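You operate a simulated robot arm through the tools that you are given. There is no shell and no other tool. Be economical: measure what you need, move in short steps, check, and stop when the job is done.

The job below is to be done with a simulated two-armed robot. You get a single attempt, and the scene is never put back.

Task
On the top of the wide table, fold the blue cloth in half.

Only the result counts: the job must be done as asked and must still hold three seconds after the hand-in. Knocking over, shifting, dropping, spilling or breaking anything else fails it. Flat cloth is picked up by pressing the open fingertips on it (5 to 10 N) and closing them slowly along it; thin cloth reads only 2 to 8 mm in the jaws.

Robot
Two 7-joint arms with two-finger parallel grippers on one trunk, on a base that drives. Base frame: it is fixed to the floor where the robot stands at the start and does not move with it; the origin is under the middle of the robot, x ahead of it, y to its left, z up. Readings come in m, degrees, newtons and seconds.
The left shoulder is at the start at [0.06, 0.143, 0.926], the right one opposite. Places, roughly: top of the wide table [0.7, -0.7, 0.8]. Payload 1.57 kg a hand.
Tool frame (each hand has its own): the origin (TCP) lies between the finger pads and is the grasp point; the fingertips stand 0.03 m ahead of it; z points along the fingers, y is the line along which they close. Largest opening 0.11 m; finger width 0.024, thickness 0.012; the body of the gripper, 0.048 by 0.112 m, starts 0.078 m behind the TCP.
Orientation is that of the tool frame in the base frame, as [roll, pitch, yaw] about the fixed x, y, z axes, in that order (R = Rz(yaw) Ry(pitch) Rx(roll)). With the fingers straight down and closing along the base's y, the tool's x points along the base's -x, its y along +y and its z along -z.

Tools
- The arms move only by the tool jog_arm. It takes "left_moves", "right_moves" or both (then of equal length, played together; a hand with none holds still); each is a list of rows, each an object (a shift or turn left out is 0, a gripper value left out holds the last) with "claw": the closure, from 0 (fully open) to 1 (shut); "translation": the shift along the tool's x, y, z in units of 30 mm (1.0 is 30 mm), a list of three; "turn": the turn, a rotation vector about the tool's x, y, z in units of 6 degrees (1.0 is 6 degrees), a list of three. In form: [{"claw": claw, "translation": [tx, ty, tz], "turn": [rx, ry, rz]}, ...]. A call has 1 to 12 rows; each row shifts and turns the commanded pose from where the row before left it, along the tool's axes as they then stand. A call with a number of a shift or a turn outside -1 to 1 is refused whole. Each row takes 0.2 s and may step no farther than 0.05 m and 8.6 degrees from the row before; otherwise, or with a gripper value out of range, the whole call is refused. A pose out of reach is approached as far as the arm can. The call stops where the force on the tool passes 40 N (or 10 N more than at its start, if that is more) or the arm is blocked; 0.2 s more then pass. The fingers move at their own pace (about 0.045 m/s each) and stop on an object; they squeeze with about 25 N. The grip force told is the motor's: it shows also when the fingers shut on nothing. Time passes only in rows, and 0.2 s behind the last, so rows that do not move let the fingers close. It gives the time, the measured TCP pose, the force on the tool (base axes), the opening and the grip force at its end, in the units of the frame above (readings bear some noise), and new pictures: "pictures" is both (left out), scene, wrist or none (wrist: the cameras of the hands that moved).
- Cameras (640 x 400 px; columns grow to the right, rows downward): "scene" is now at [0.0439, -0.0037, 1.5328]; the picture's right is [-0.06, -1.00, 0.00], its down [-0.79, 0.04, -0.62] and it looks along [0.62, -0.03, -0.79] (base axes); focal length 256 px, centre (320, 200). "left" rides on the left gripper at [0.07, -0.016, -0.141] in its tool frame; the picture's right is [0.23, 0.97, 0.00], its down [-0.86, 0.20, -0.48] and it looks along [-0.47, 0.11, 0.88] (tool axes); focal length 222 px, centre (320, 200). "right" rides on the right gripper at [0.07, 0.016, -0.141] in its tool frame; the picture's right is [-0.23, 0.97, 0.00], its down [-0.86, -0.20, -0.48] and it looks along [-0.47, -0.11, 0.88] (tool axes); focal length 222 px, centre (320, 200). There is no depth. A picture from a camera that has moved, and an enlarged one, comes with that camera's place and axes in the base frame and with its lens.
- lift_body(by): slides the trunk up (or, below 0, down) by that many m; the arms and the scene camera ride with it, the base frame stays. It gives what a move gives, with no picture.
- roll_base(legs): drives the robot by 1 to 6 legs, each [ahead, left, turn to the left] in m, m and degrees, along the robot's own axes; the way and the turn of a leg run together, so that a leg with both is an arc; at most 1.5 m and 180 degrees a leg. The arms and the cameras ride along, it lands a little off, and it stops where it bumps. It gives what a move gives, and a new picture of the scene camera.
- turn_head(pan, tilt): turns the head with the scene camera to pan (to the left, within 86 degrees either way) and tilt (down, from -29 to 69), counted from straight ahead of the robot. It gives what a move gives, and a new picture of the scene camera.
- inspect(camera, box): a new picture of the part [left, top, right, bottom] of that camera's present view, enlarged. It takes no simulated time.
- job_done(): hands the job in; it is judged then, once.

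Go step by step. Nothing tells you exact positions but the pictures and the camera data: compare them with the known pose of the tool, close in by small moves and look again before you grip or let go. The budget is 120 turns and 260 pictures, counting those below and the enlarged ones. Unless the task says otherwise, let go and move clear before handing in, and close with one line.

The tools are called after "Request:" as name(argument=value, ...) on one line, values as JSON. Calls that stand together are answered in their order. jog_arm: Moves the arms, as the interface text tells. Its arguments: {"type":"object","properties":{"left_moves":{"type":"array","items":{"type":"object","properties":{"claw":{"type":"number"},"translation":{"type":"array","items":{"type":"number"}},"turn":{"type":"array","items":{"type":"number"}}}}},"right_moves":{"type":"array","items":{"type":"object","properties":{"claw":{"type":"number"},"translation":{"type":"array","items":{"type":"number"}},"turn":{"type":"array","items":{"type":"number"}}}}},"pictures":{"type":"string","enum":["both","scene","wrist","none"]}},"required":[]} The other tools are called the same way: lift_body (by) slides the trunk up or down; roll_base (legs) drives the base; turn_head (pan, tilt) turns the head that bears the scene camera; inspect (camera, box) takes an enlarged picture of a part of a camera's view; job_done () hands the job in.

At the start:

```text
clock: 0.0
left_tool_pos: [0.4388, 0.1399, 0.9803]
left_ee_rot: [-179.9, 0.0, -179.9]
left_wrist_force: [0.1, 0.2, -0.3]
left_gripper_width: 0.1101
left_gripper_force: 0.0
right_tool_pos: [0.4391, -0.1436, 0.9567]
right_ee_rot: [-180.0, 0.1, 180.0]
right_wrist_force: [-0.9, -0.3, -0.3]
right_gripper_width: 0.1098
right_gripper_force: 0.1
trunk travel left (down, up): [-0.525, 0.065]
robot x, y, heading: [-0.0003, -0.0033, -0.1]
head pan, tilt: [-3.2, 51.9]
```

scene: 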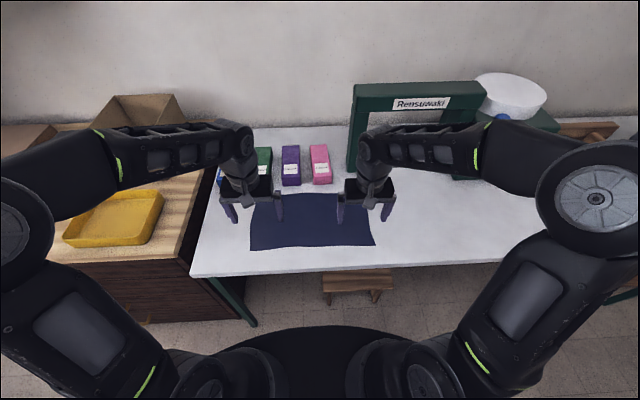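
right: 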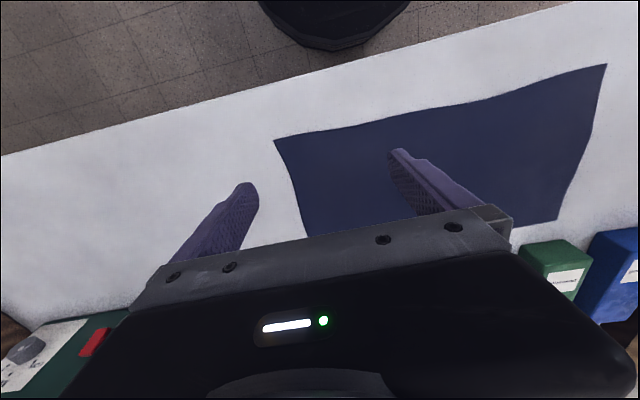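
left: 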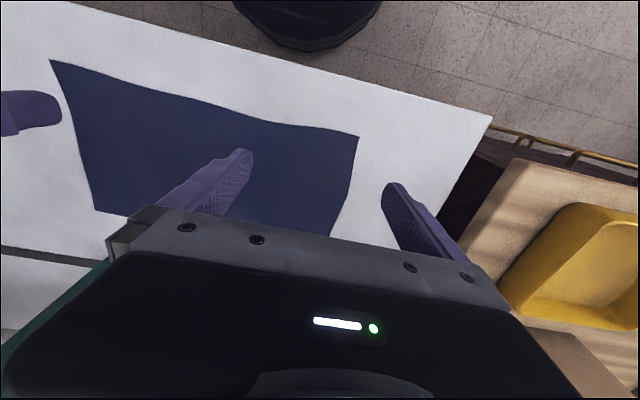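

I see the blue cloth on the white table, about x 0.46–0.69, y ±0.21, with small boxes just beyond its far edge. The plan is to pick up both near corners and fold them over to the far edge; first I'll look closer.

Request:
inspect(camera="scene", box=[200, 130, 420, 268])

Request:
inspect(camera="left", box=[0, 0, 640, 400])

```text
2.90 times, centred on (310, 199) of scene
camera zoom: at [0.0439, -0.0037, 1.5328], right [-0.06, -1.0, 0.0], down [-0.79, 0.04, -0.62], along [0.62, -0.03, -0.79], focal length 741 px, centre (349, 203)
```

zoom: 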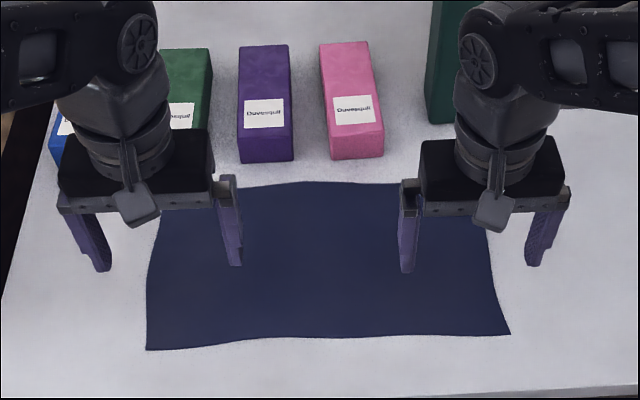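

```text
1.00 times, centred on (320, 200) of left
camera zoom: at [0.3695, 0.1234, 1.1214], right [-0.23, 0.97, 0.0], down [0.86, 0.2, 0.48], along [0.47, 0.11, -0.88], focal length 222 px, centre (320, 200)
```

zoom: 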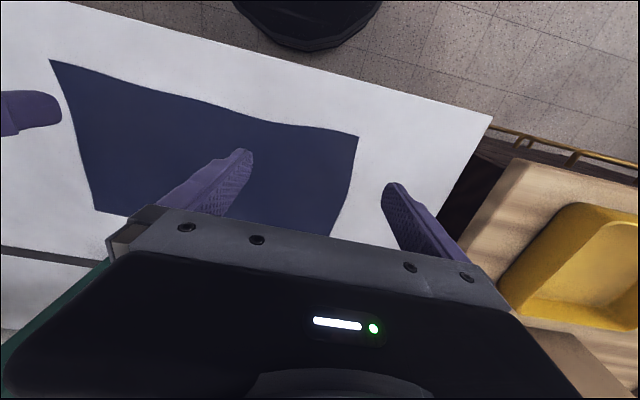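

The two cameras agree on a surface at z≈0.79, with the near corners at about (0.43, ±0.20), the far edge at x≈0.655 and the boxes at x≈0.70. I'll bring both hands above the near corners with the fingers part closed.

Request:
jog_arm(left_moves=[{"claw": 0.66, "translation": [-0.05, 0.21, 0.9]}, {"translation": [-0.05, 0.21, 0.9]}, {"translation": [-0.05, 0.21, 0.9]}, {"translation": [-0.05, 0.21, 0.9]}, {}, {}], right_moves=[{"claw": 0.66, "translation": [-0.05, -0.18, 0.7]}, {"translation": [-0.05, -0.18, 0.7]}, {"translation": [-0.05, -0.18, 0.7]}, {"translation": [-0.05, -0.17, 0.7]}, {}, {}])

```text
clock: 1.4
left_tool_pos: [0.4448, 0.165, 0.8721]
left_ee_rot: [-180.0, 0.0, -180.0]
left_wrist_force: [-0.6, -0.4, -0.7]
left_gripper_width: 0.0375
left_gripper_force: 0.1
right_tool_pos: [0.4458, -0.1654, 0.872]
right_ee_rot: [-179.9, 0.0, 180.0]
right_wrist_force: [1.0, 1.1, 0.2]
right_gripper_width: 0.0374
right_gripper_force: 0.0
trunk travel left (down, up): [-0.525, 0.065]
robot x, y, heading: [0.0027, 0.0035, 0.2]
head pan, tilt: [-3.2, 51.9]
camera scene: at [0.044, -0.0037, 1.5327], right [-0.06, -1.0, 0.0], down [-0.79, 0.04, -0.62], along [0.62, -0.03, -0.79], focal length 256 px, centre (320, 200)
camera right: at [0.3758, -0.1498, 1.0138], right [0.23, 0.97, 0.0], down [0.86, -0.2, 0.48], along [0.47, -0.11, -0.88], focal length 222 px, centre (320, 200)
camera left: at [0.3754, 0.1479, 1.0133], right [-0.23, 0.97, 0.0], down [0.86, 0.2, 0.48], along [0.47, 0.11, -0.88], focal length 222 px, centre (320, 200)
```

scene: 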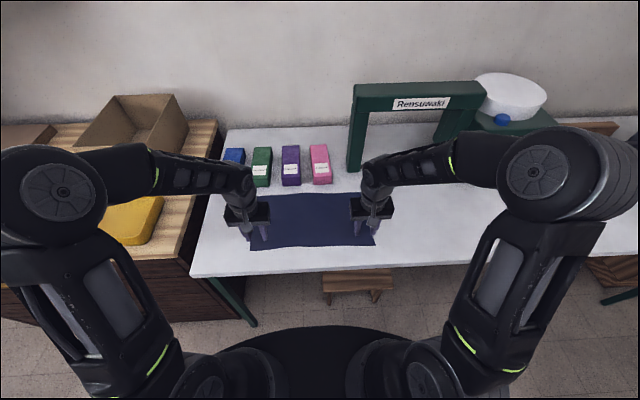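
right: 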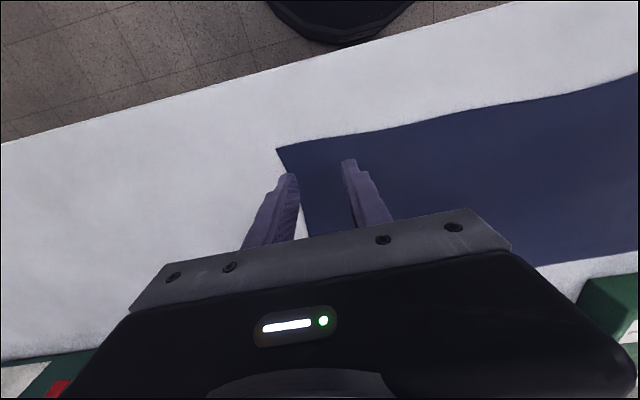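
left: 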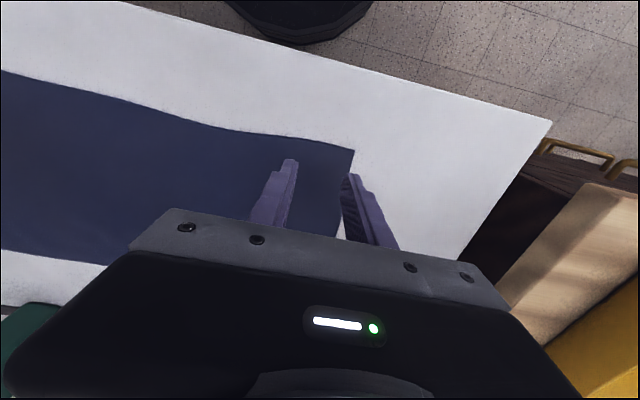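

The corners check out at about (0.430, 0.196) and (0.426, −0.206). I'll shift the left hand inward 8 mm and bring both down close to the cloth.

Request:
jog_arm(left_moves=[{"translation": [0, -0.27, 0.5]}, {"translation": [0, 0, 0.5]}, {"translation": [0, 0, 0.25]}, {}], right_moves=[{"translation": [0, 0, 0.5]}, {"translation": [0, 0, 0.5]}, {"translation": [0, 0, 0.25]}, {}], pictures="wrist")

```text
clock: 2.4
left_tool_pos: [0.4461, 0.1558, 0.8342]
left_ee_rot: [180.0, 0.0, -179.9]
left_wrist_force: [-0.4, -0.7, 0.6]
left_gripper_width: 0.0375
left_gripper_force: 0.0
right_tool_pos: [0.4465, -0.1636, 0.8348]
right_ee_rot: [-179.9, 0.1, -180.0]
right_wrist_force: [-0.9, 0.8, 0.0]
right_gripper_width: 0.0371
right_gripper_force: 0.2
trunk travel left (down, up): [-0.525, 0.065]
robot x, y, heading: [0.0008, 0.0005, -0.2]
head pan, tilt: [-3.2, 51.9]
camera right: at [0.3759, -0.1488, 0.9766], right [0.23, 0.97, 0.0], down [0.86, -0.2, 0.48], along [0.47, -0.11, -0.88], focal length 222 px, centre (320, 200)
camera left: at [0.3763, 0.1396, 0.9751], right [-0.23, 0.97, 0.0], down [0.86, 0.2, 0.48], along [0.47, 0.11, -0.88], focal length 222 px, centre (320, 200)
```

right: 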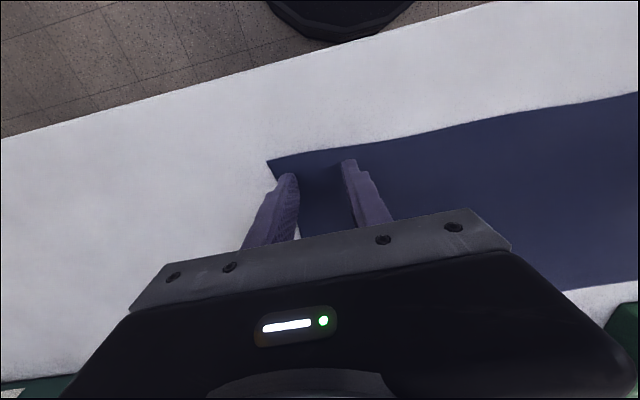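
left: 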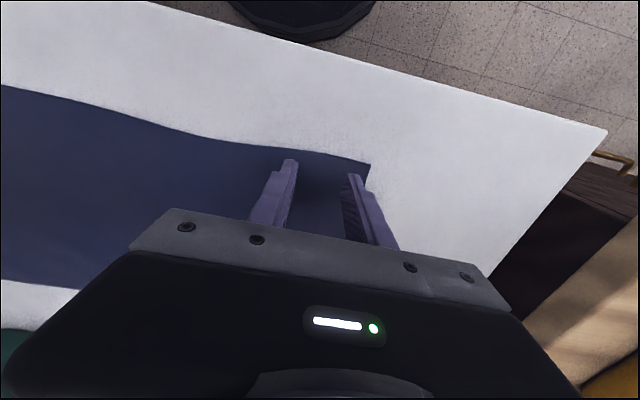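

The fingers are over the cloth just inside both corners. Now I'll go down in small steps until contact.

Request:
jog_arm(left_moves=[{"translation": [0, 0, 0.15]}, {"translation": [0, 0, 0.15]}, {}], right_moves=[{"translation": [0, 0, 0.15]}, {"translation": [0, 0, 0.15]}, {}], pictures="none")

```text
clock: 3.2
left_tool_pos: [0.4473, 0.156, 0.8307]
left_ee_rot: [-179.8, 0.8, 180.0]
left_wrist_force: [-2.8, 1.5, 23.3]
left_gripper_width: 0.0375
left_gripper_force: 0.1
right_tool_pos: [0.4465, -0.163, 0.8321]
right_ee_rot: [179.9, 0.7, -180.0]
right_wrist_force: [-2.3, -1.5, 23.0]
right_gripper_width: 0.0373
right_gripper_force: 0.2
trunk travel left (down, up): [-0.525, 0.065]
robot x, y, heading: [0.003, -0.0008, 0.1]
head pan, tilt: [-3.2, 51.9]
stopped in row 3 (right hand): the force on the tool passed its limit (the readings are from after the stop); the commanded pose is now the measured one
```

Contact at TCP z≈0.831, so the surface is at about 0.80. Checking the force after it settles.

Request:
jog_arm(left_moves=[{"translation": [0, 0, 0]}, {}], right_moves=[{"translation": [0, 0, 0]}, {}], pictures="none")

```text
clock: 3.8
left_tool_pos: [0.4477, 0.157, 0.8322]
left_ee_rot: [-179.9, 0.9, 180.0]
left_wrist_force: [0.2, 1.2, 33.7]
left_gripper_width: 0.0375
left_gripper_force: 0.1
right_tool_pos: [0.4468, -0.1629, 0.8313]
right_ee_rot: [179.9, 0.8, 180.0]
right_wrist_force: [0.5, -1.6, 34.2]
right_gripper_width: 0.0375
right_gripper_force: 0.0
trunk travel left (down, up): [-0.525, 0.065]
robot x, y, heading: [0.0007, -0.001, -0.0]
head pan, tilt: [-3.2, 51.9]
```

Still about 34 N, which is too much. I'll raise both by 2 mm and restore the small pitch.

Request:
jog_arm(left_moves=[{"translation": [0, 0, -0.07]}, {}], right_moves=[{"translation": [0, 0, -0.07]}, {}], pictures="none")

```text
clock: 4.4
left_tool_pos: [0.4472, 0.1568, 0.8323]
left_ee_rot: [-179.9, 0.6, 179.9]
left_wrist_force: [2.7, -0.6, 28.0]
left_gripper_width: 0.0375
left_gripper_force: 0.1
right_tool_pos: [0.4459, -0.1641, 0.8317]
right_ee_rot: [179.9, 0.5, -180.0]
right_wrist_force: [4.3, 0.8, 18.2]
right_gripper_width: 0.0375
right_gripper_force: 0.1
trunk travel left (down, up): [-0.525, 0.065]
robot x, y, heading: [-0.0019, -0.0001, -0.1]
head pan, tilt: [-3.2, 51.9]
```

Request:
jog_arm(left_moves=[{"translation": [0, 0, -0.1]}, {}], right_moves=[{"translation": [0, 0, -0.05]}, {}], pictures="none")

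```text
clock: 5.0
left_tool_pos: [0.4466, 0.1559, 0.8321]
left_ee_rot: [179.9, 0.3, 179.9]
left_wrist_force: [0.9, -1.5, 5.9]
left_gripper_width: 0.037
left_gripper_force: 0.1
right_tool_pos: [0.445, -0.1637, 0.8316]
right_ee_rot: [-180.0, 0.2, -180.0]
right_wrist_force: [1.0, 0.1, 8.2]
right_gripper_width: 0.0372
right_gripper_force: 0.0
trunk travel left (down, up): [-0.525, 0.065]
robot x, y, heading: [0.0002, 0.003, -0.1]
head pan, tilt: [-3.2, 51.9]
```

Both now press at 6–8 N, so I'll close slowly.

Request:
jog_arm(left_moves=[{"claw": 0.7}, {"claw": 0.74}, {"claw": 0.78}, {"claw": 0.82}, {"claw": 0.86}, {"claw": 0.9}, {"claw": 0.94}, {"claw": 0.97}, {"claw": 1.0}, {}, {}], right_moves=[{"claw": 0.7}, {"claw": 0.74}, {"claw": 0.78}, {"claw": 0.82}, {"claw": 0.86}, {"claw": 0.9}, {"claw": 0.94}, {"claw": 0.97}, {"claw": 1.0}, {}, {}], pictures="wrist")

```text
clock: 7.4
left_tool_pos: [0.4475, 0.1572, 0.8328]
left_ee_rot: [-180.0, 0.4, 180.0]
left_wrist_force: [-0.4, 0.0, 1.0]
left_gripper_width: 0.0002
left_gripper_force: 20.8
right_tool_pos: [0.4468, -0.1634, 0.8324]
right_ee_rot: [179.9, 0.4, -180.0]
right_wrist_force: [-0.1, 0.8, 0.8]
right_gripper_width: 0.0023
right_gripper_force: 24.2
trunk travel left (down, up): [-0.525, 0.065]
robot x, y, heading: [-0.0001, -0.0051, 0.2]
head pan, tilt: [-3.2, 51.9]
camera right: at [0.3756, -0.1485, 0.9733], right [0.23, 0.97, 0.0], down [0.85, -0.2, 0.48], along [0.47, -0.11, -0.87], focal length 222 px, centre (320, 200)
camera left: at [0.3775, 0.1399, 0.9729], right [-0.23, 0.97, 0.0], down [0.85, 0.2, 0.48], along [0.47, 0.11, -0.87], focal length 222 px, centre (320, 200)
```

right: 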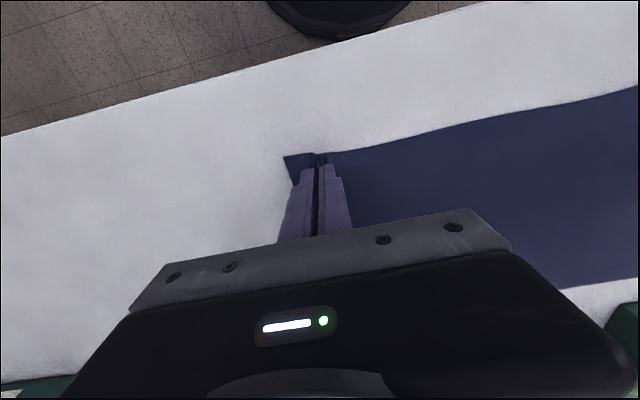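
left: 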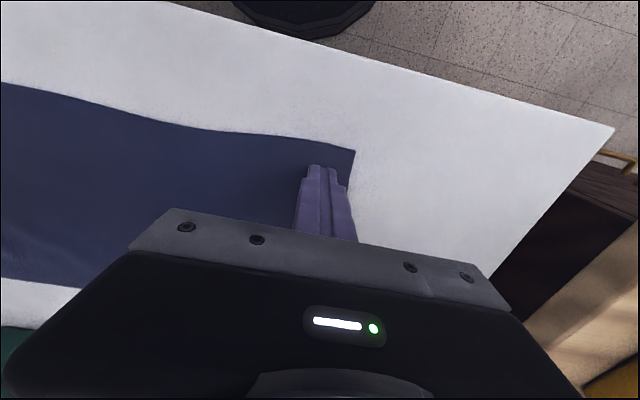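

The right hand has cloth (2.3 mm); the left slipped off (0.2 mm). I'll reopen the left and press a bit harder while the right holds still.

Request:
jog_arm(left_moves=[{"translation": [0, 0, -0.3]}, {"claw": 0.66}, {}, {}, {"translation": [0, 0, 0.3]}, {"translation": [0, 0, 0.06]}, {}], pictures="wrist")

```text
clock: 9.0
left_tool_pos: [0.4486, 0.155, 0.8317]
left_ee_rot: [-180.0, 0.5, -179.9]
left_wrist_force: [0.4, 0.4, 4.6]
left_gripper_width: 0.0376
left_gripper_force: 0.1
right_tool_pos: [0.4468, -0.1643, 0.8323]
right_ee_rot: [179.9, 0.4, 180.0]
right_wrist_force: [0.4, 0.1, -0.6]
right_gripper_width: 0.0024
right_gripper_force: 24.2
trunk travel left (down, up): [-0.525, 0.065]
robot x, y, heading: [-0.0007, -0.0004, -0.2]
head pan, tilt: [-3.2, 51.9]
camera left: at [0.3769, 0.1388, 0.9717], right [-0.23, 0.97, 0.0], down [0.85, 0.2, 0.49], along [0.47, 0.11, -0.87], focal length 222 px, centre (320, 200)
```

left: 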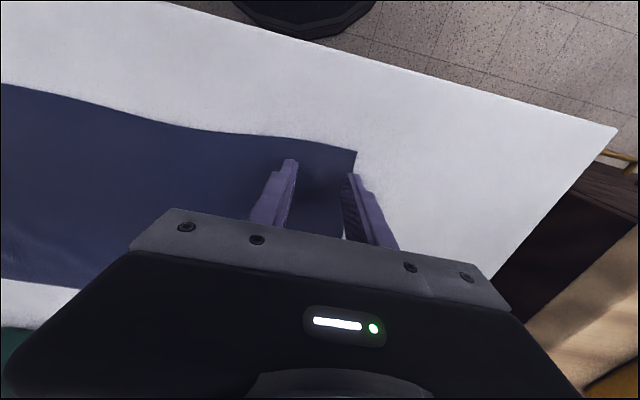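

The cloth's left corner is now at y≈0.178, under the outer finger. I'll lift slightly, shift inward 14 mm and press again.

Request:
jog_arm(left_moves=[{"translation": [0, 0, -0.3]}, {"translation": [0.2, -0.47, 0]}, {}, {"translation": [0, 0, 0.3]}, {"translation": [0, 0, 0.08]}, {}], pictures="wrist")

```text
clock: 10.4
left_tool_pos: [0.4413, 0.1418, 0.8315]
left_ee_rot: [-180.0, 0.6, -180.0]
left_wrist_force: [-2.3, 0.7, 24.2]
left_gripper_width: 0.0375
left_gripper_force: 0.0
right_tool_pos: [0.4452, -0.164, 0.8331]
right_ee_rot: [180.0, 0.4, -180.0]
right_wrist_force: [-0.2, 0.1, 0.0]
right_gripper_width: 0.0025
right_gripper_force: 23.5
trunk travel left (down, up): [-0.525, 0.065]
robot x, y, heading: [-0.001, -0.0023, 0.0]
head pan, tilt: [-3.2, 51.9]
camera left: at [0.3701, 0.125, 0.9714], right [-0.23, 0.97, 0.0], down [0.85, 0.2, 0.49], along [0.48, 0.11, -0.87], focal length 222 px, centre (320, 200)
```

left: 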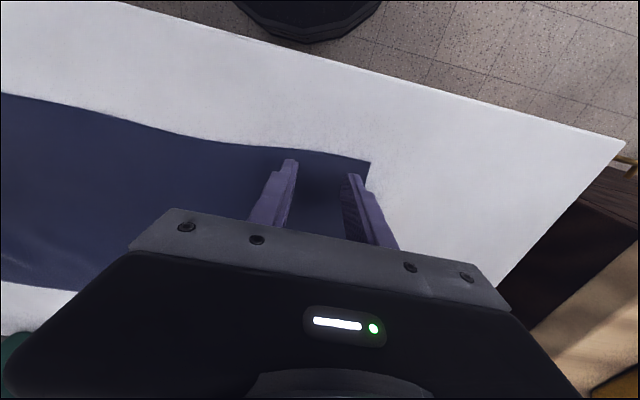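

Force is 24 N, so I'll ease off about 2.5 mm.

Request:
jog_arm(left_moves=[{"translation": [0, 0, -0.07]}, {}], pictures="none")

```text
clock: 11.0
left_tool_pos: [0.4423, 0.1411, 0.8324]
left_ee_rot: [-179.9, 0.4, -180.0]
left_wrist_force: [-0.8, 0.0, 5.4]
left_gripper_width: 0.0373
left_gripper_force: 0.0
right_tool_pos: [0.4461, -0.163, 0.8323]
right_ee_rot: [179.9, 0.4, 180.0]
right_wrist_force: [0.1, -0.4, 0.2]
right_gripper_width: 0.0023
right_gripper_force: 23.4
trunk travel left (down, up): [-0.525, 0.065]
robot x, y, heading: [0.0024, -0.0006, 0.2]
head pan, tilt: [-3.2, 51.9]
```

Request:
jog_arm(left_moves=[{"translation": [0, 0, 0.025]}, {"claw": 0.7}, {"claw": 0.74}, {"claw": 0.78}, {"claw": 0.82}, {"claw": 0.86}, {"claw": 0.9}, {"claw": 0.94}, {"claw": 0.97}, {"claw": 1.0}, {}, {}], pictures="wrist")

```text
clock: 13.6
left_tool_pos: [0.4428, 0.1431, 0.8319]
left_ee_rot: [-179.8, 0.4, 179.9]
left_wrist_force: [0.7, -10.2, 5.7]
left_gripper_width: 0.0024
left_gripper_force: 23.7
right_tool_pos: [0.4464, -0.1633, 0.8327]
right_ee_rot: [179.8, 0.5, -180.0]
right_wrist_force: [0.2, 8.4, -1.0]
right_gripper_width: 0.0027
right_gripper_force: 24.4
trunk travel left (down, up): [-0.525, 0.065]
robot x, y, heading: [-0.0015, -0.0026, 0.1]
head pan, tilt: [-3.2, 51.9]
camera left: at [0.3709, 0.1253, 0.9718], right [-0.23, 0.97, 0.0], down [0.85, 0.2, 0.48], along [0.47, 0.11, -0.87], focal length 222 px, centre (320, 200)
```

left: 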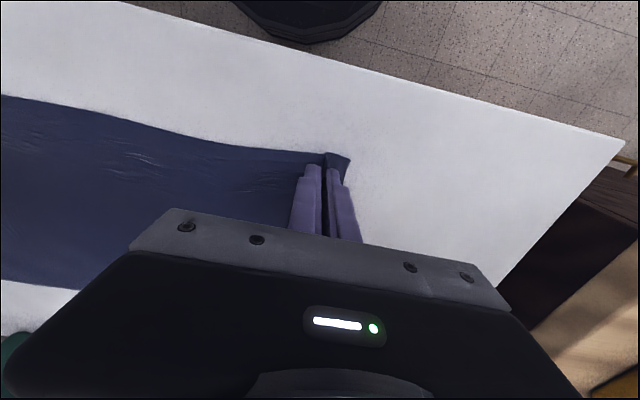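

Both hands hold cloth (2.4 and 2.7 mm) and the edge is taut. I'll relax a little inward, then lift along an arc toward the far edge.

Request:
jog_arm(left_moves=[{"translation": [-0.05, -0.07, -0.41]}, {"translation": [-0.05, 0, -0.41]}, {"translation": [-0.158, 0, -0.38]}, {"translation": [-0.158, 0, -0.38]}, {"translation": [-0.252, 0, -0.328]}, {"translation": [-0.252, 0, -0.328]}], right_moves=[{"translation": [-0.05, 0.07, -0.41]}, {"translation": [-0.05, 0, -0.41]}, {"translation": [-0.158, 0, -0.38]}, {"translation": [-0.158, 0, -0.38]}, {"translation": [-0.252, 0, -0.328]}, {"translation": [-0.252, 0, -0.328]}])

```text
clock: 15.0
left_tool_pos: [0.4704, 0.1402, 0.8981]
left_ee_rot: [-179.9, 0.4, 180.0]
left_wrist_force: [-0.8, -2.9, -0.5]
left_gripper_width: 0.0028
left_gripper_force: 23.9
right_tool_pos: [0.4746, -0.1604, 0.8989]
right_ee_rot: [179.9, 0.4, 180.0]
right_wrist_force: [-0.1, 2.8, -0.8]
right_gripper_width: 0.0027
right_gripper_force: 23.9
trunk travel left (down, up): [-0.525, 0.065]
robot x, y, heading: [0.0003, -0.0006, -0.1]
head pan, tilt: [-3.2, 51.9]
camera scene: at [0.0439, -0.0038, 1.5327], right [-0.06, -1.0, 0.0], down [-0.79, 0.04, -0.62], along [0.62, -0.03, -0.79], focal length 256 px, centre (320, 200)
camera right: at [0.4029, -0.1459, 1.0409], right [0.23, 0.97, 0.0], down [0.85, -0.2, 0.48], along [0.47, -0.11, -0.87], focal length 222 px, centre (320, 200)
camera left: at [0.3989, 0.1234, 1.0391], right [-0.23, 0.97, 0.0], down [0.85, 0.2, 0.48], along [0.47, 0.11, -0.88], focal length 222 px, centre (320, 200)
```

scene: 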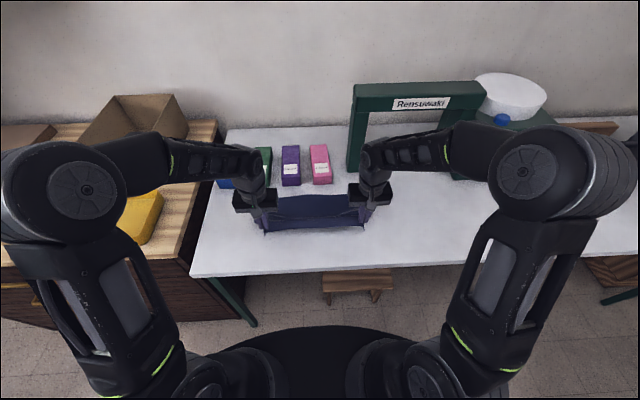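
right: 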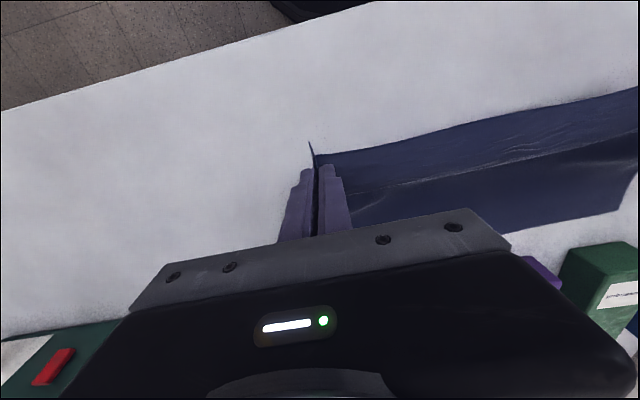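
left: 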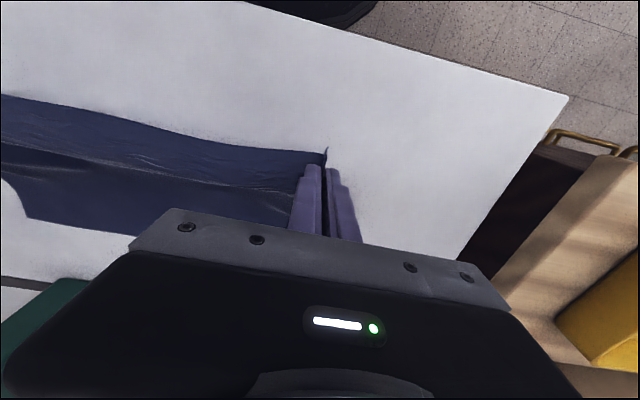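

The cloth lifts well in both hands. I'll continue over the top of the arc.

Request:
jog_arm(left_moves=[{"translation": [-0.33, 0, -0.252]}, {"translation": [-0.33, 0, -0.252]}, {"translation": [-0.382, 0, -0.12]}, {"translation": [-0.382, 0, -0.1]}, {"translation": [-0.41, 0, 0.0]}, {"translation": [-0.41, 0, 0.0]}], right_moves=[{"translation": [-0.33, 0, -0.252]}, {"translation": [-0.33, 0, -0.252]}, {"translation": [-0.382, 0, -0.12]}, {"translation": [-0.382, 0, -0.1]}, {"translation": [-0.41, 0, 0.0]}, {"translation": [-0.41, 0, 0.0]}])

Request:
inspect(camera="scene", box=[200, 130, 420, 268])

```text
clock: 16.4
left_tool_pos: [0.5389, 0.141, 0.9205]
left_ee_rot: [-179.9, 0.3, -180.0]
left_wrist_force: [1.0, -3.3, 0.1]
left_gripper_width: 0.0025
left_gripper_force: 23.8
right_tool_pos: [0.5397, -0.1617, 0.9225]
right_ee_rot: [179.9, 0.3, -180.0]
right_wrist_force: [-0.1, 2.7, 0.1]
right_gripper_width: 0.0025
right_gripper_force: 24.3
trunk travel left (down, up): [-0.525, 0.065]
robot x, y, heading: [0.0004, -0.0021, -0.2]
head pan, tilt: [-3.2, 51.9]
camera scene: at [0.0445, -0.0038, 1.5327], right [-0.06, -1.0, 0.0], down [-0.79, 0.04, -0.62], along [0.62, -0.03, -0.79], focal length 256 px, centre (320, 200)
camera right: at [0.4697, -0.1464, 1.0628], right [0.23, 0.97, 0.0], down [0.85, -0.2, 0.48], along [0.47, -0.11, -0.88], focal length 222 px, centre (320, 200)
camera left: at [0.4669, 0.1232, 1.0607], right [-0.23, 0.97, 0.0], down [0.85, 0.2, 0.48], along [0.47, 0.11, -0.88], focal length 222 px, centre (320, 200)
```

scene: 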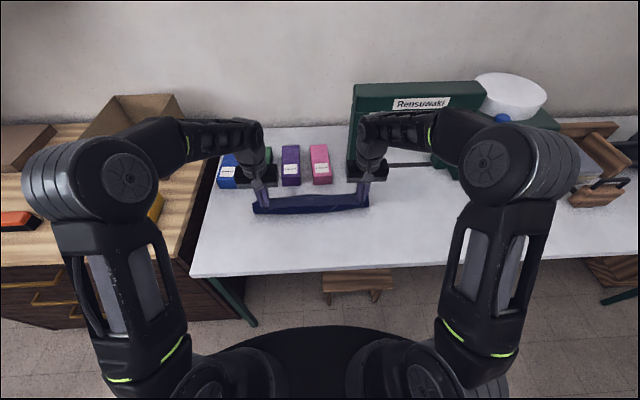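
right: 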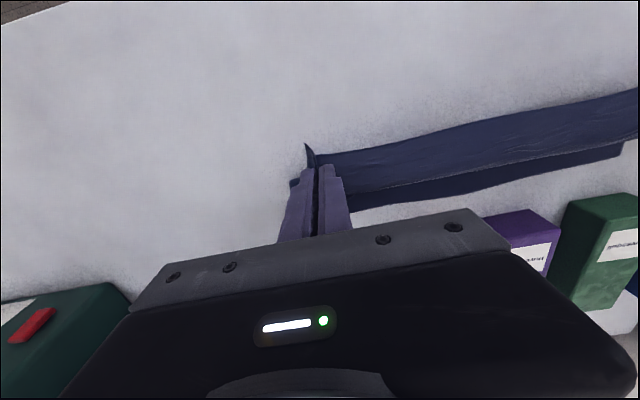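
left: 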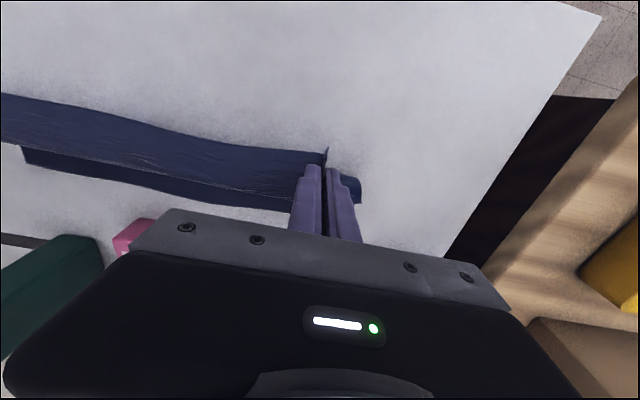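

```text
2.90 times, centred on (310, 199) of scene
camera zoom: at [0.0445, -0.0038, 1.5327], right [-0.06, -1.0, 0.0], down [-0.79, 0.04, -0.62], along [0.62, -0.03, -0.79], focal length 741 px, centre (349, 203)
```

zoom: 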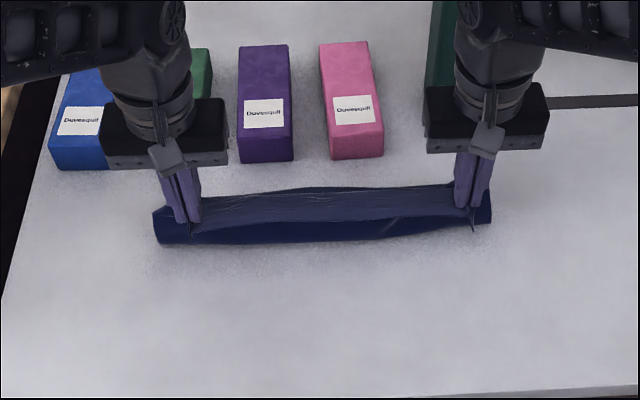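

The cloth is halfway over; its far edge lies at x≈0.634 and the boxes are only about 5 cm tall. I'll lean both hands so the fingers point back a little, helping the held edge roll over, and keep moving ahead.

Request:
jog_arm(left_moves=[{"translation": [-0.4, 0, -0.1], "turn": [0, 0.83, 0]}, {"translation": [-0.4, 0, -0.1], "turn": [0, 0.83, 0]}, {"translation": [-0.4, 0, -0.1], "turn": [0, 0.83, 0]}, {"translation": [-0.4, 0, -0.1], "turn": [0, 0.83, 0]}, {"translation": [-0.4, 0, -0.1], "turn": [0, 0.83, 0]}, {}], right_moves=[{"translation": [-0.4, 0, -0.1], "turn": [0, 0.83, 0]}, {"translation": [-0.4, 0, -0.1], "turn": [0, 0.83, 0]}, {"translation": [-0.4, 0, -0.1], "turn": [0, 0.83, 0]}, {"translation": [-0.4, 0, -0.1], "turn": [0, 0.83, 0]}, {"translation": [-0.4, 0, -0.1], "turn": [0, 0.83, 0]}, {}])

Request:
inspect(camera="scene", box=[200, 130, 420, 268])

```text
clock: 17.8
left_tool_pos: [0.5679, 0.1394, 0.927]
left_ee_rot: [-179.8, -12.2, 179.9]
left_wrist_force: [0.4, -10.0, -0.3]
left_gripper_width: 0.0025
left_gripper_force: 23.4
left hand out of reach, approached as far as the arm can: row 3, 4, 5
right_tool_pos: [0.5576, -0.1649, 0.924]
right_ee_rot: [-179.8, -14.7, -179.7]
right_wrist_force: [-0.1, 10.8, -0.2]
right_gripper_width: 0.0026
right_gripper_force: 24.1
right hand out of reach, approached as far as the arm can: row 3, 4, 5
trunk travel left (down, up): [-0.525, 0.065]
robot x, y, heading: [-0.0044, 0.0026, -0.1]
head pan, tilt: [-3.2, 51.9]
camera scene: at [0.0443, -0.0039, 1.5327], right [-0.06, -1.0, 0.0], down [-0.79, 0.04, -0.62], along [0.62, -0.03, -0.79], focal length 256 px, centre (320, 200)
camera right: at [0.5246, -0.1506, 1.0783], right [0.21, 0.97, -0.06], down [0.95, -0.19, 0.25], along [0.23, -0.11, -0.97], focal length 222 px, centre (320, 200)
camera left: at [0.5284, 0.1236, 1.0782], right [-0.22, 0.97, 0.04], down [0.94, 0.2, 0.29], along [0.27, 0.11, -0.96], focal length 222 px, centre (320, 200)
```

scene: 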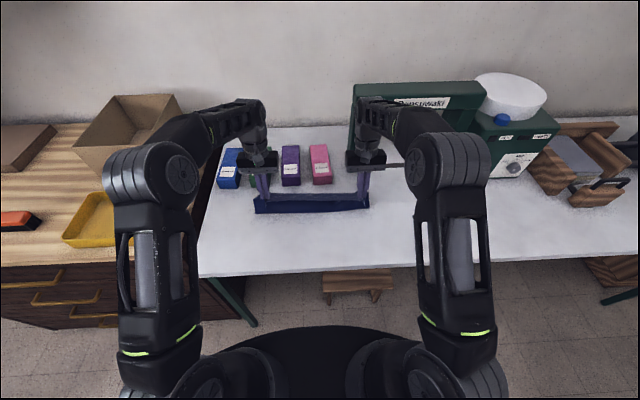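
right: 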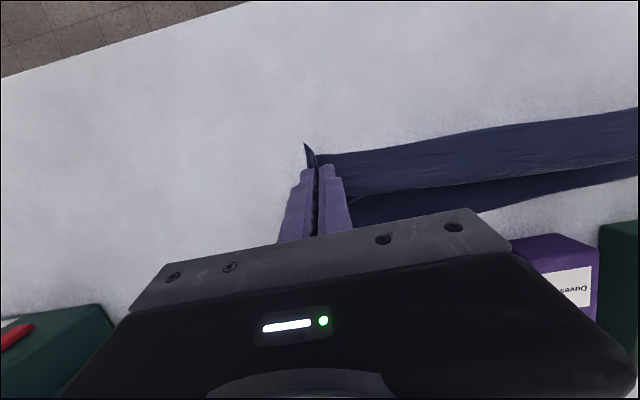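
left: 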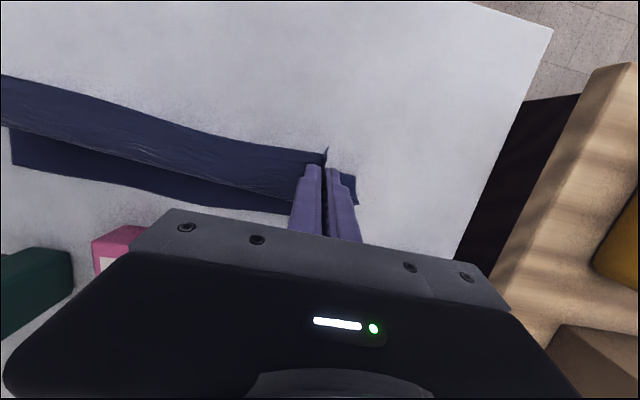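

```text
2.90 times, centred on (310, 199) of scene
camera zoom: at [0.0443, -0.0039, 1.5327], right [-0.06, -1.0, 0.0], down [-0.79, 0.04, -0.62], along [0.62, -0.03, -0.79], focal length 741 px, centre (349, 203)
```

zoom: 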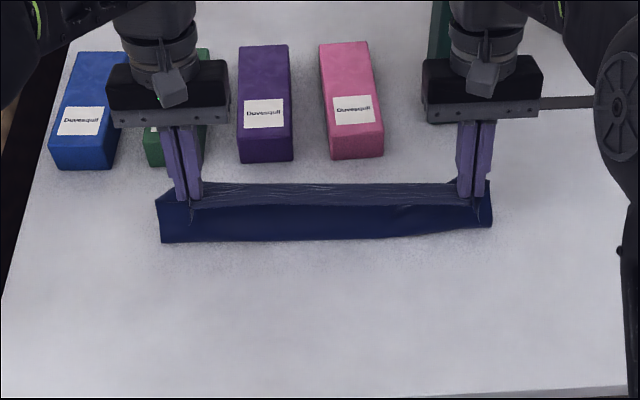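

The tilt is limited by reach here. Lowering brings the wrists closer to shoulder height, so I'll lower 6 cm and check pose and cloth.

Request:
jog_arm(left_moves=[{"translation": [-0.21, 0, 0.45]}, {"translation": [-0.21, 0, 0.45]}, {"translation": [-0.21, 0, 0.45]}, {"translation": [-0.21, 0, 0.45]}, {}], right_moves=[{"translation": [-0.21, 0, 0.45]}, {"translation": [-0.21, 0, 0.45]}, {"translation": [-0.21, 0, 0.45]}, {"translation": [-0.21, 0, 0.45]}, {}])

Request:
inspect(camera="scene", box=[200, 130, 420, 268])

```text
clock: 19.0
left_tool_pos: [0.5799, 0.1411, 0.8664]
left_ee_rot: [-179.8, -12.1, 179.9]
left_wrist_force: [-1.8, -10.0, -0.1]
left_gripper_width: 0.0024
left_gripper_force: 23.3
right_tool_pos: [0.5672, -0.166, 0.8673]
right_ee_rot: [-179.9, -14.7, -179.8]
right_wrist_force: [0.7, 9.8, -0.4]
right_gripper_width: 0.0024
right_gripper_force: 23.6
trunk travel left (down, up): [-0.525, 0.065]
robot x, y, heading: [-0.0007, 0.0015, 0.1]
head pan, tilt: [-3.2, 51.9]
camera scene: at [0.0438, -0.0038, 1.5328], right [-0.06, -1.0, 0.0], down [-0.79, 0.04, -0.62], along [0.62, -0.03, -0.79], focal length 256 px, centre (320, 200)
camera right: at [0.5355, -0.15, 1.0222], right [0.21, 0.97, -0.06], down [0.95, -0.19, 0.25], along [0.23, -0.11, -0.97], focal length 222 px, centre (320, 200)
camera left: at [0.5416, 0.1238, 1.019], right [-0.22, 0.97, 0.05], down [0.94, 0.2, 0.29], along [0.27, 0.11, -0.96], focal length 222 px, centre (320, 200)
```

scene: 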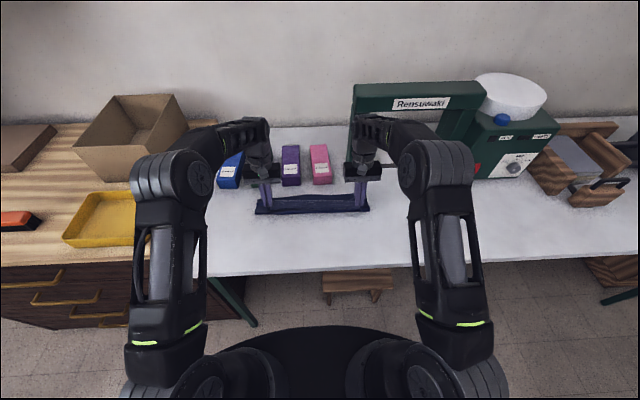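
right: 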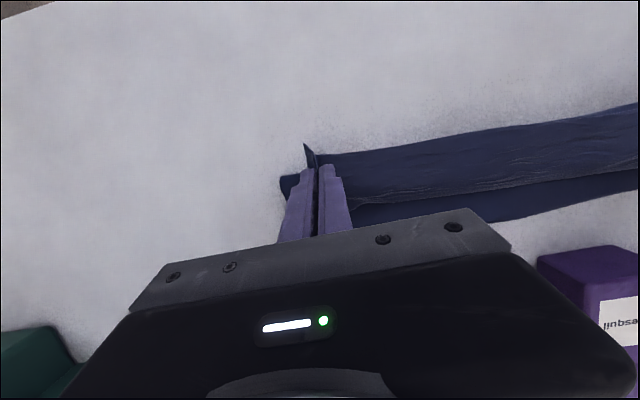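
left: 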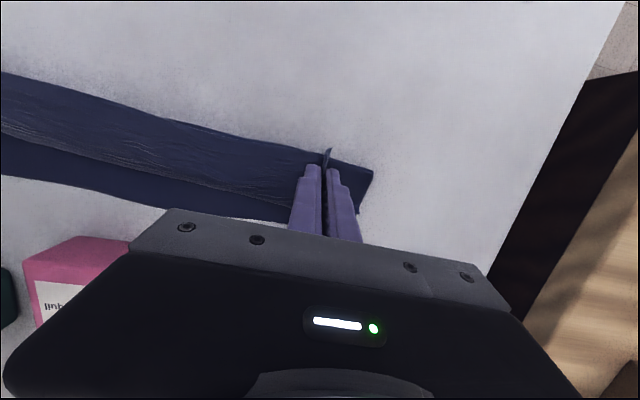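

```text
2.90 times, centred on (310, 199) of scene
camera zoom: at [0.0438, -0.0038, 1.5328], right [-0.06, -1.0, 0.0], down [-0.79, 0.04, -0.62], along [0.62, -0.03, -0.79], focal length 741 px, centre (349, 203)
```

zoom: 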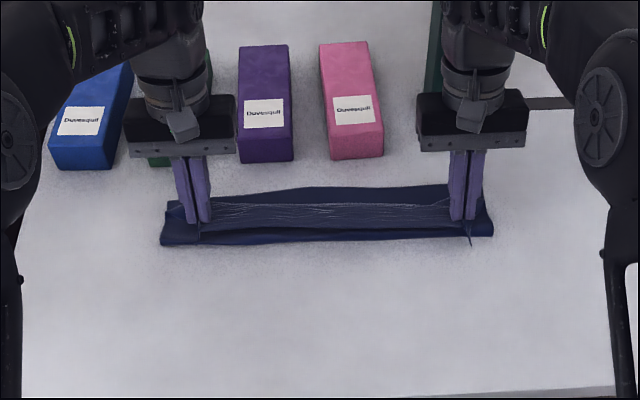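

Both hands still hold, with the far edge undisturbed. I'll advance both to a tip x of about 0.62, level them in x, and relax the sideways tension.

Request:
jog_arm(left_moves=[{"translation": [-0.38, -0.03, -0.08]}, {"translation": [-0.38, -0.03, -0.08]}, {"translation": [-0.38, -0.03, -0.08]}, {"translation": [-0.38, 0, -0.08]}, {}], right_moves=[{"translation": [-0.48, 0.03, -0.125]}, {"translation": [-0.48, 0.03, -0.125]}, {"translation": [-0.48, 0.03, -0.125]}, {"translation": [-0.48, 0, -0.125]}, {}])

Request:
inspect(camera="scene", box=[200, 130, 420, 268])

```text
clock: 20.2
left_tool_pos: [0.6157, 0.1382, 0.867]
left_ee_rot: [180.0, -12.1, -180.0]
left_wrist_force: [-0.1, -4.0, -0.6]
left_gripper_width: 0.0024
left_gripper_force: 24.5
left hand out of reach, approached as far as the arm can: row 4
right_tool_pos: [0.5992, -0.1639, 0.868]
right_ee_rot: [-179.8, -14.8, -179.8]
right_wrist_force: [-0.4, 4.1, -0.4]
right_gripper_width: 0.0024
right_gripper_force: 24.0
right hand out of reach, approached as far as the arm can: row 3, 4
trunk travel left (down, up): [-0.525, 0.065]
robot x, y, heading: [-0.0021, -0.0037, -0.0]
head pan, tilt: [-3.2, 51.9]
camera scene: at [0.044, -0.0038, 1.5327], right [-0.06, -1.0, 0.0], down [-0.79, 0.04, -0.62], along [0.62, -0.03, -0.79], focal length 256 px, centre (320, 200)
camera right: at [0.5668, -0.1477, 1.0211], right [0.21, 0.97, -0.06], down [0.95, -0.19, 0.25], along [0.23, -0.11, -0.97], focal length 222 px, centre (320, 200)
camera left: at [0.5759, 0.1209, 1.0199], right [-0.22, 0.97, 0.05], down [0.94, 0.2, 0.29], along [0.27, 0.11, -0.96], focal length 222 px, centre (320, 200)
```

scene: 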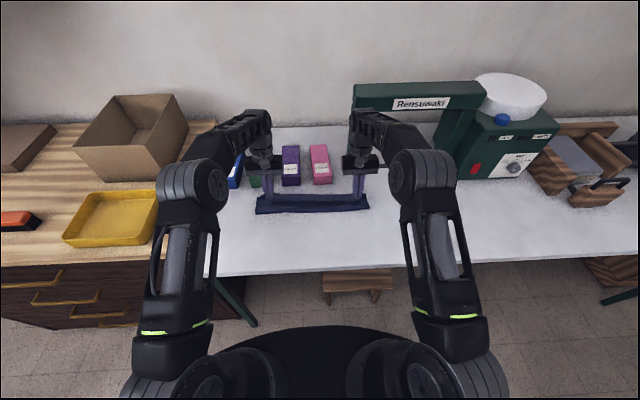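
right: 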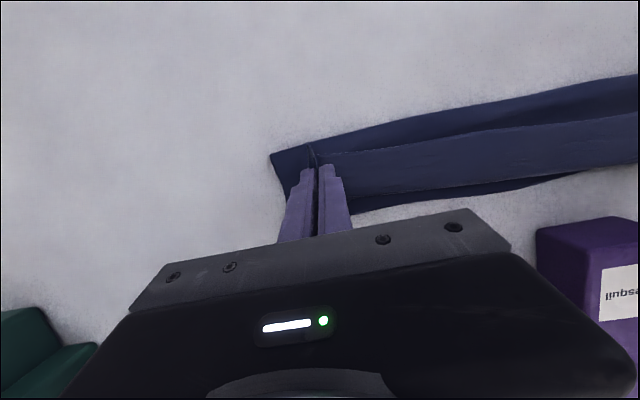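
left: 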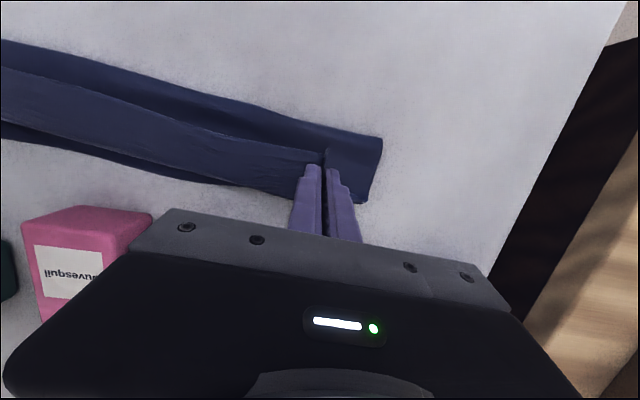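

```text
2.90 times, centred on (310, 199) of scene
camera zoom: at [0.044, -0.0038, 1.5327], right [-0.06, -1.0, 0.0], down [-0.79, 0.04, -0.62], along [0.62, -0.03, -0.79], focal length 741 px, centre (349, 203)
```

zoom: 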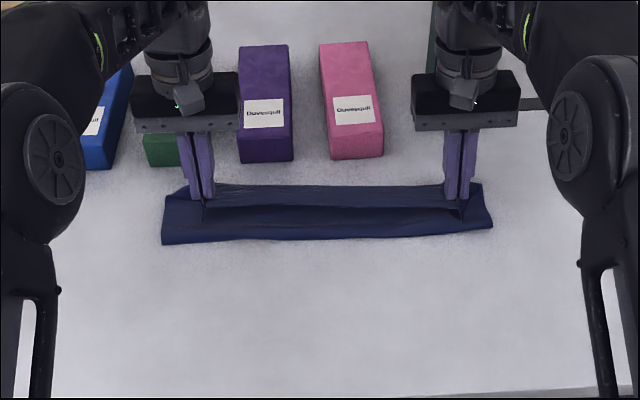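

The S-bend shows this pinch (across the edge) keeps the edge facing the wrong way, so the fold won't fall at half. I'll lay the cloth back, then regrip with the hands turned 90° so the pinched ridge runs along the edge.

Request:
jog_arm(left_moves=[{"translation": [0.69, 0, -0.24]}, {"translation": [0.69, 0, -0.24]}, {"translation": [0.69, 0, -0.24]}, {"translation": [0.69, 0, -0.24]}, {"turn": [0, -0.675, 0]}, {"turn": [0, -0.675, 0]}, {"turn": [0, -0.675, 0]}], right_moves=[{"translation": [0.58, 0, -0.235]}, {"translation": [0.58, 0, -0.235]}, {"translation": [0.58, 0, -0.235]}, {"translation": [0.58, 0, -0.235]}, {"turn": [0, -0.82, 0]}, {"turn": [0, -0.82, 0]}, {"turn": [0, -0.82, 0]}], pictures="scene")

```text
clock: 21.8
left_tool_pos: [0.5394, 0.1389, 0.9145]
left_ee_rot: [-180.0, 0.2, 179.9]
left_wrist_force: [-0.3, -5.2, -0.1]
left_gripper_width: 0.0025
left_gripper_force: 23.9
right_tool_pos: [0.5364, -0.1632, 0.9123]
right_ee_rot: [-179.7, 0.1, -179.7]
right_wrist_force: [0.1, 4.1, 0.9]
right_gripper_width: 0.0024
right_gripper_force: 23.8
trunk travel left (down, up): [-0.525, 0.065]
robot x, y, heading: [0.0018, -0.0016, -0.2]
head pan, tilt: [-3.2, 51.9]
camera scene: at [0.0432, -0.0037, 1.5328], right [-0.06, -1.0, 0.0], down [-0.79, 0.04, -0.62], along [0.62, -0.03, -0.79], focal length 256 px, centre (320, 200)
```

scene: 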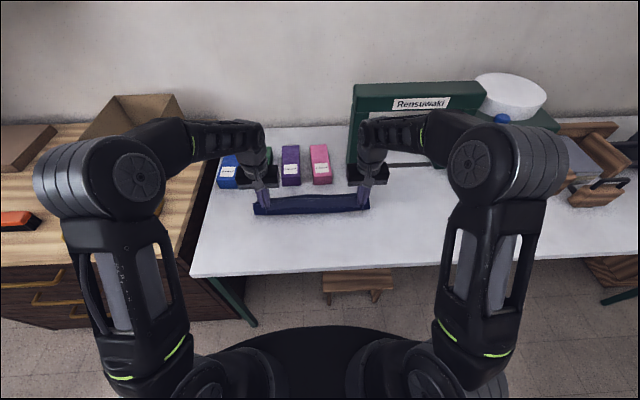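

Now I'll lay the near half back down along the reverse arc.

Request:
jog_arm(left_moves=[{"translation": [0.6, 0, 0.0]}, {"translation": [0.6, 0, 0.1]}, {"translation": [0.6, 0, 0.25]}, {"translation": [0.5, 0, 0.4]}, {"translation": [0.4, 0, 0.5]}, {"translation": [0.4, 0, 0.6]}, {"translation": [0.2, 0, 0.6]}, {}], right_moves=[{"translation": [0.6, 0, 0.0]}, {"translation": [0.6, 0, 0.1]}, {"translation": [0.6, 0, 0.2]}, {"translation": [0.45, 0, 0.4]}, {"translation": [0.35, 0, 0.5]}, {"translation": [0.35, 0, 0.6]}, {"translation": [0.2, 0, 0.6]}, {}])

Request:
inspect(camera="scene", box=[200, 130, 420, 268])

```text
clock: 23.6
left_tool_pos: [0.4437, 0.1379, 0.8394]
left_ee_rot: [-179.8, 0.1, -180.0]
left_wrist_force: [-0.3, -6.3, -0.4]
left_gripper_width: 0.0024
left_gripper_force: 23.4
right_tool_pos: [0.4424, -0.1656, 0.8393]
right_ee_rot: [-179.7, 0.1, -179.8]
right_wrist_force: [0.0, 6.3, 0.4]
right_gripper_width: 0.0023
right_gripper_force: 24.0
trunk travel left (down, up): [-0.525, 0.065]
robot x, y, heading: [0.0005, 0.0, 0.2]
head pan, tilt: [-3.2, 51.9]
camera scene: at [0.0437, -0.0038, 1.5328], right [-0.06, -1.0, 0.0], down [-0.79, 0.04, -0.62], along [0.62, -0.03, -0.79], focal length 256 px, centre (320, 200)
camera right: at [0.3724, -0.1503, 0.9803], right [0.22, 0.97, 0.0], down [0.86, -0.19, 0.48], along [0.47, -0.11, -0.88], focal length 222 px, centre (320, 200)
camera left: at [0.3734, 0.1213, 0.9795], right [-0.23, 0.97, 0.0], down [0.85, 0.2, 0.48], along [0.47, 0.11, -0.88], focal length 222 px, centre (320, 200)
```

scene: 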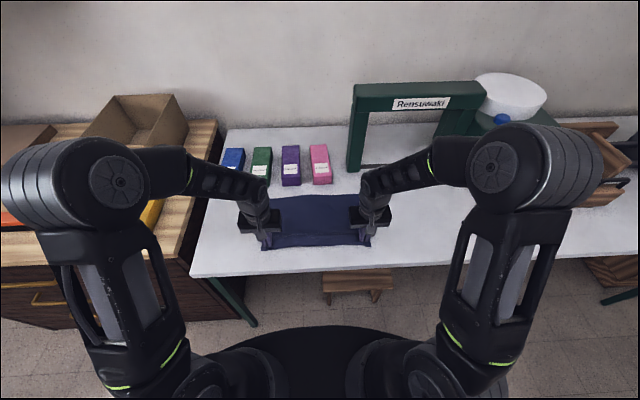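
right: 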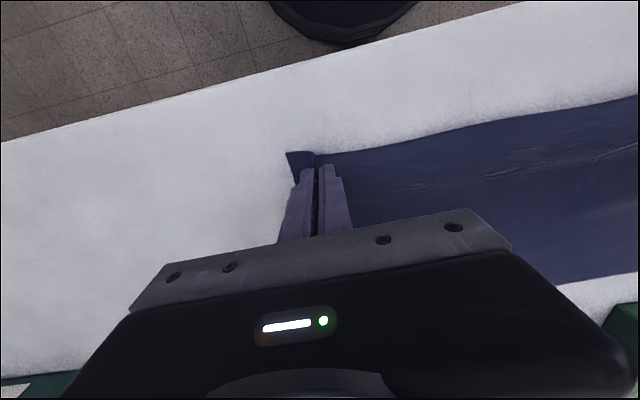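
left: 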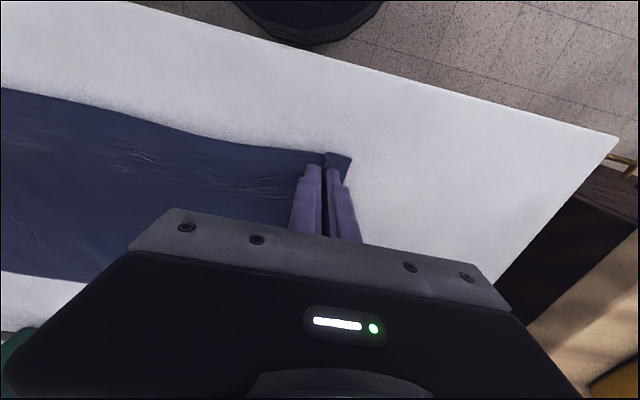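

```text
2.90 times, centred on (310, 199) of scene
camera zoom: at [0.0437, -0.0038, 1.5328], right [-0.06, -1.0, 0.0], down [-0.79, 0.04, -0.62], along [0.62, -0.03, -0.79], focal length 741 px, centre (349, 203)
```

zoom: 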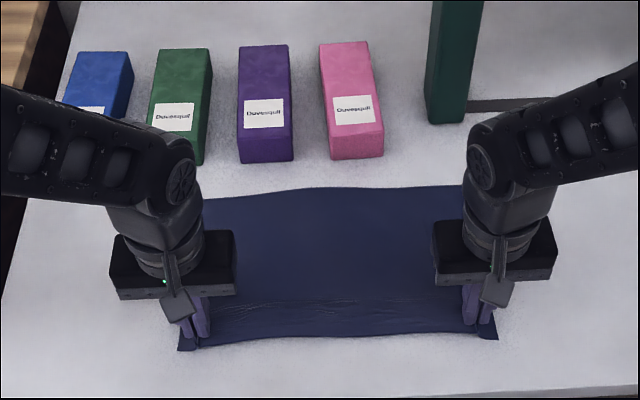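

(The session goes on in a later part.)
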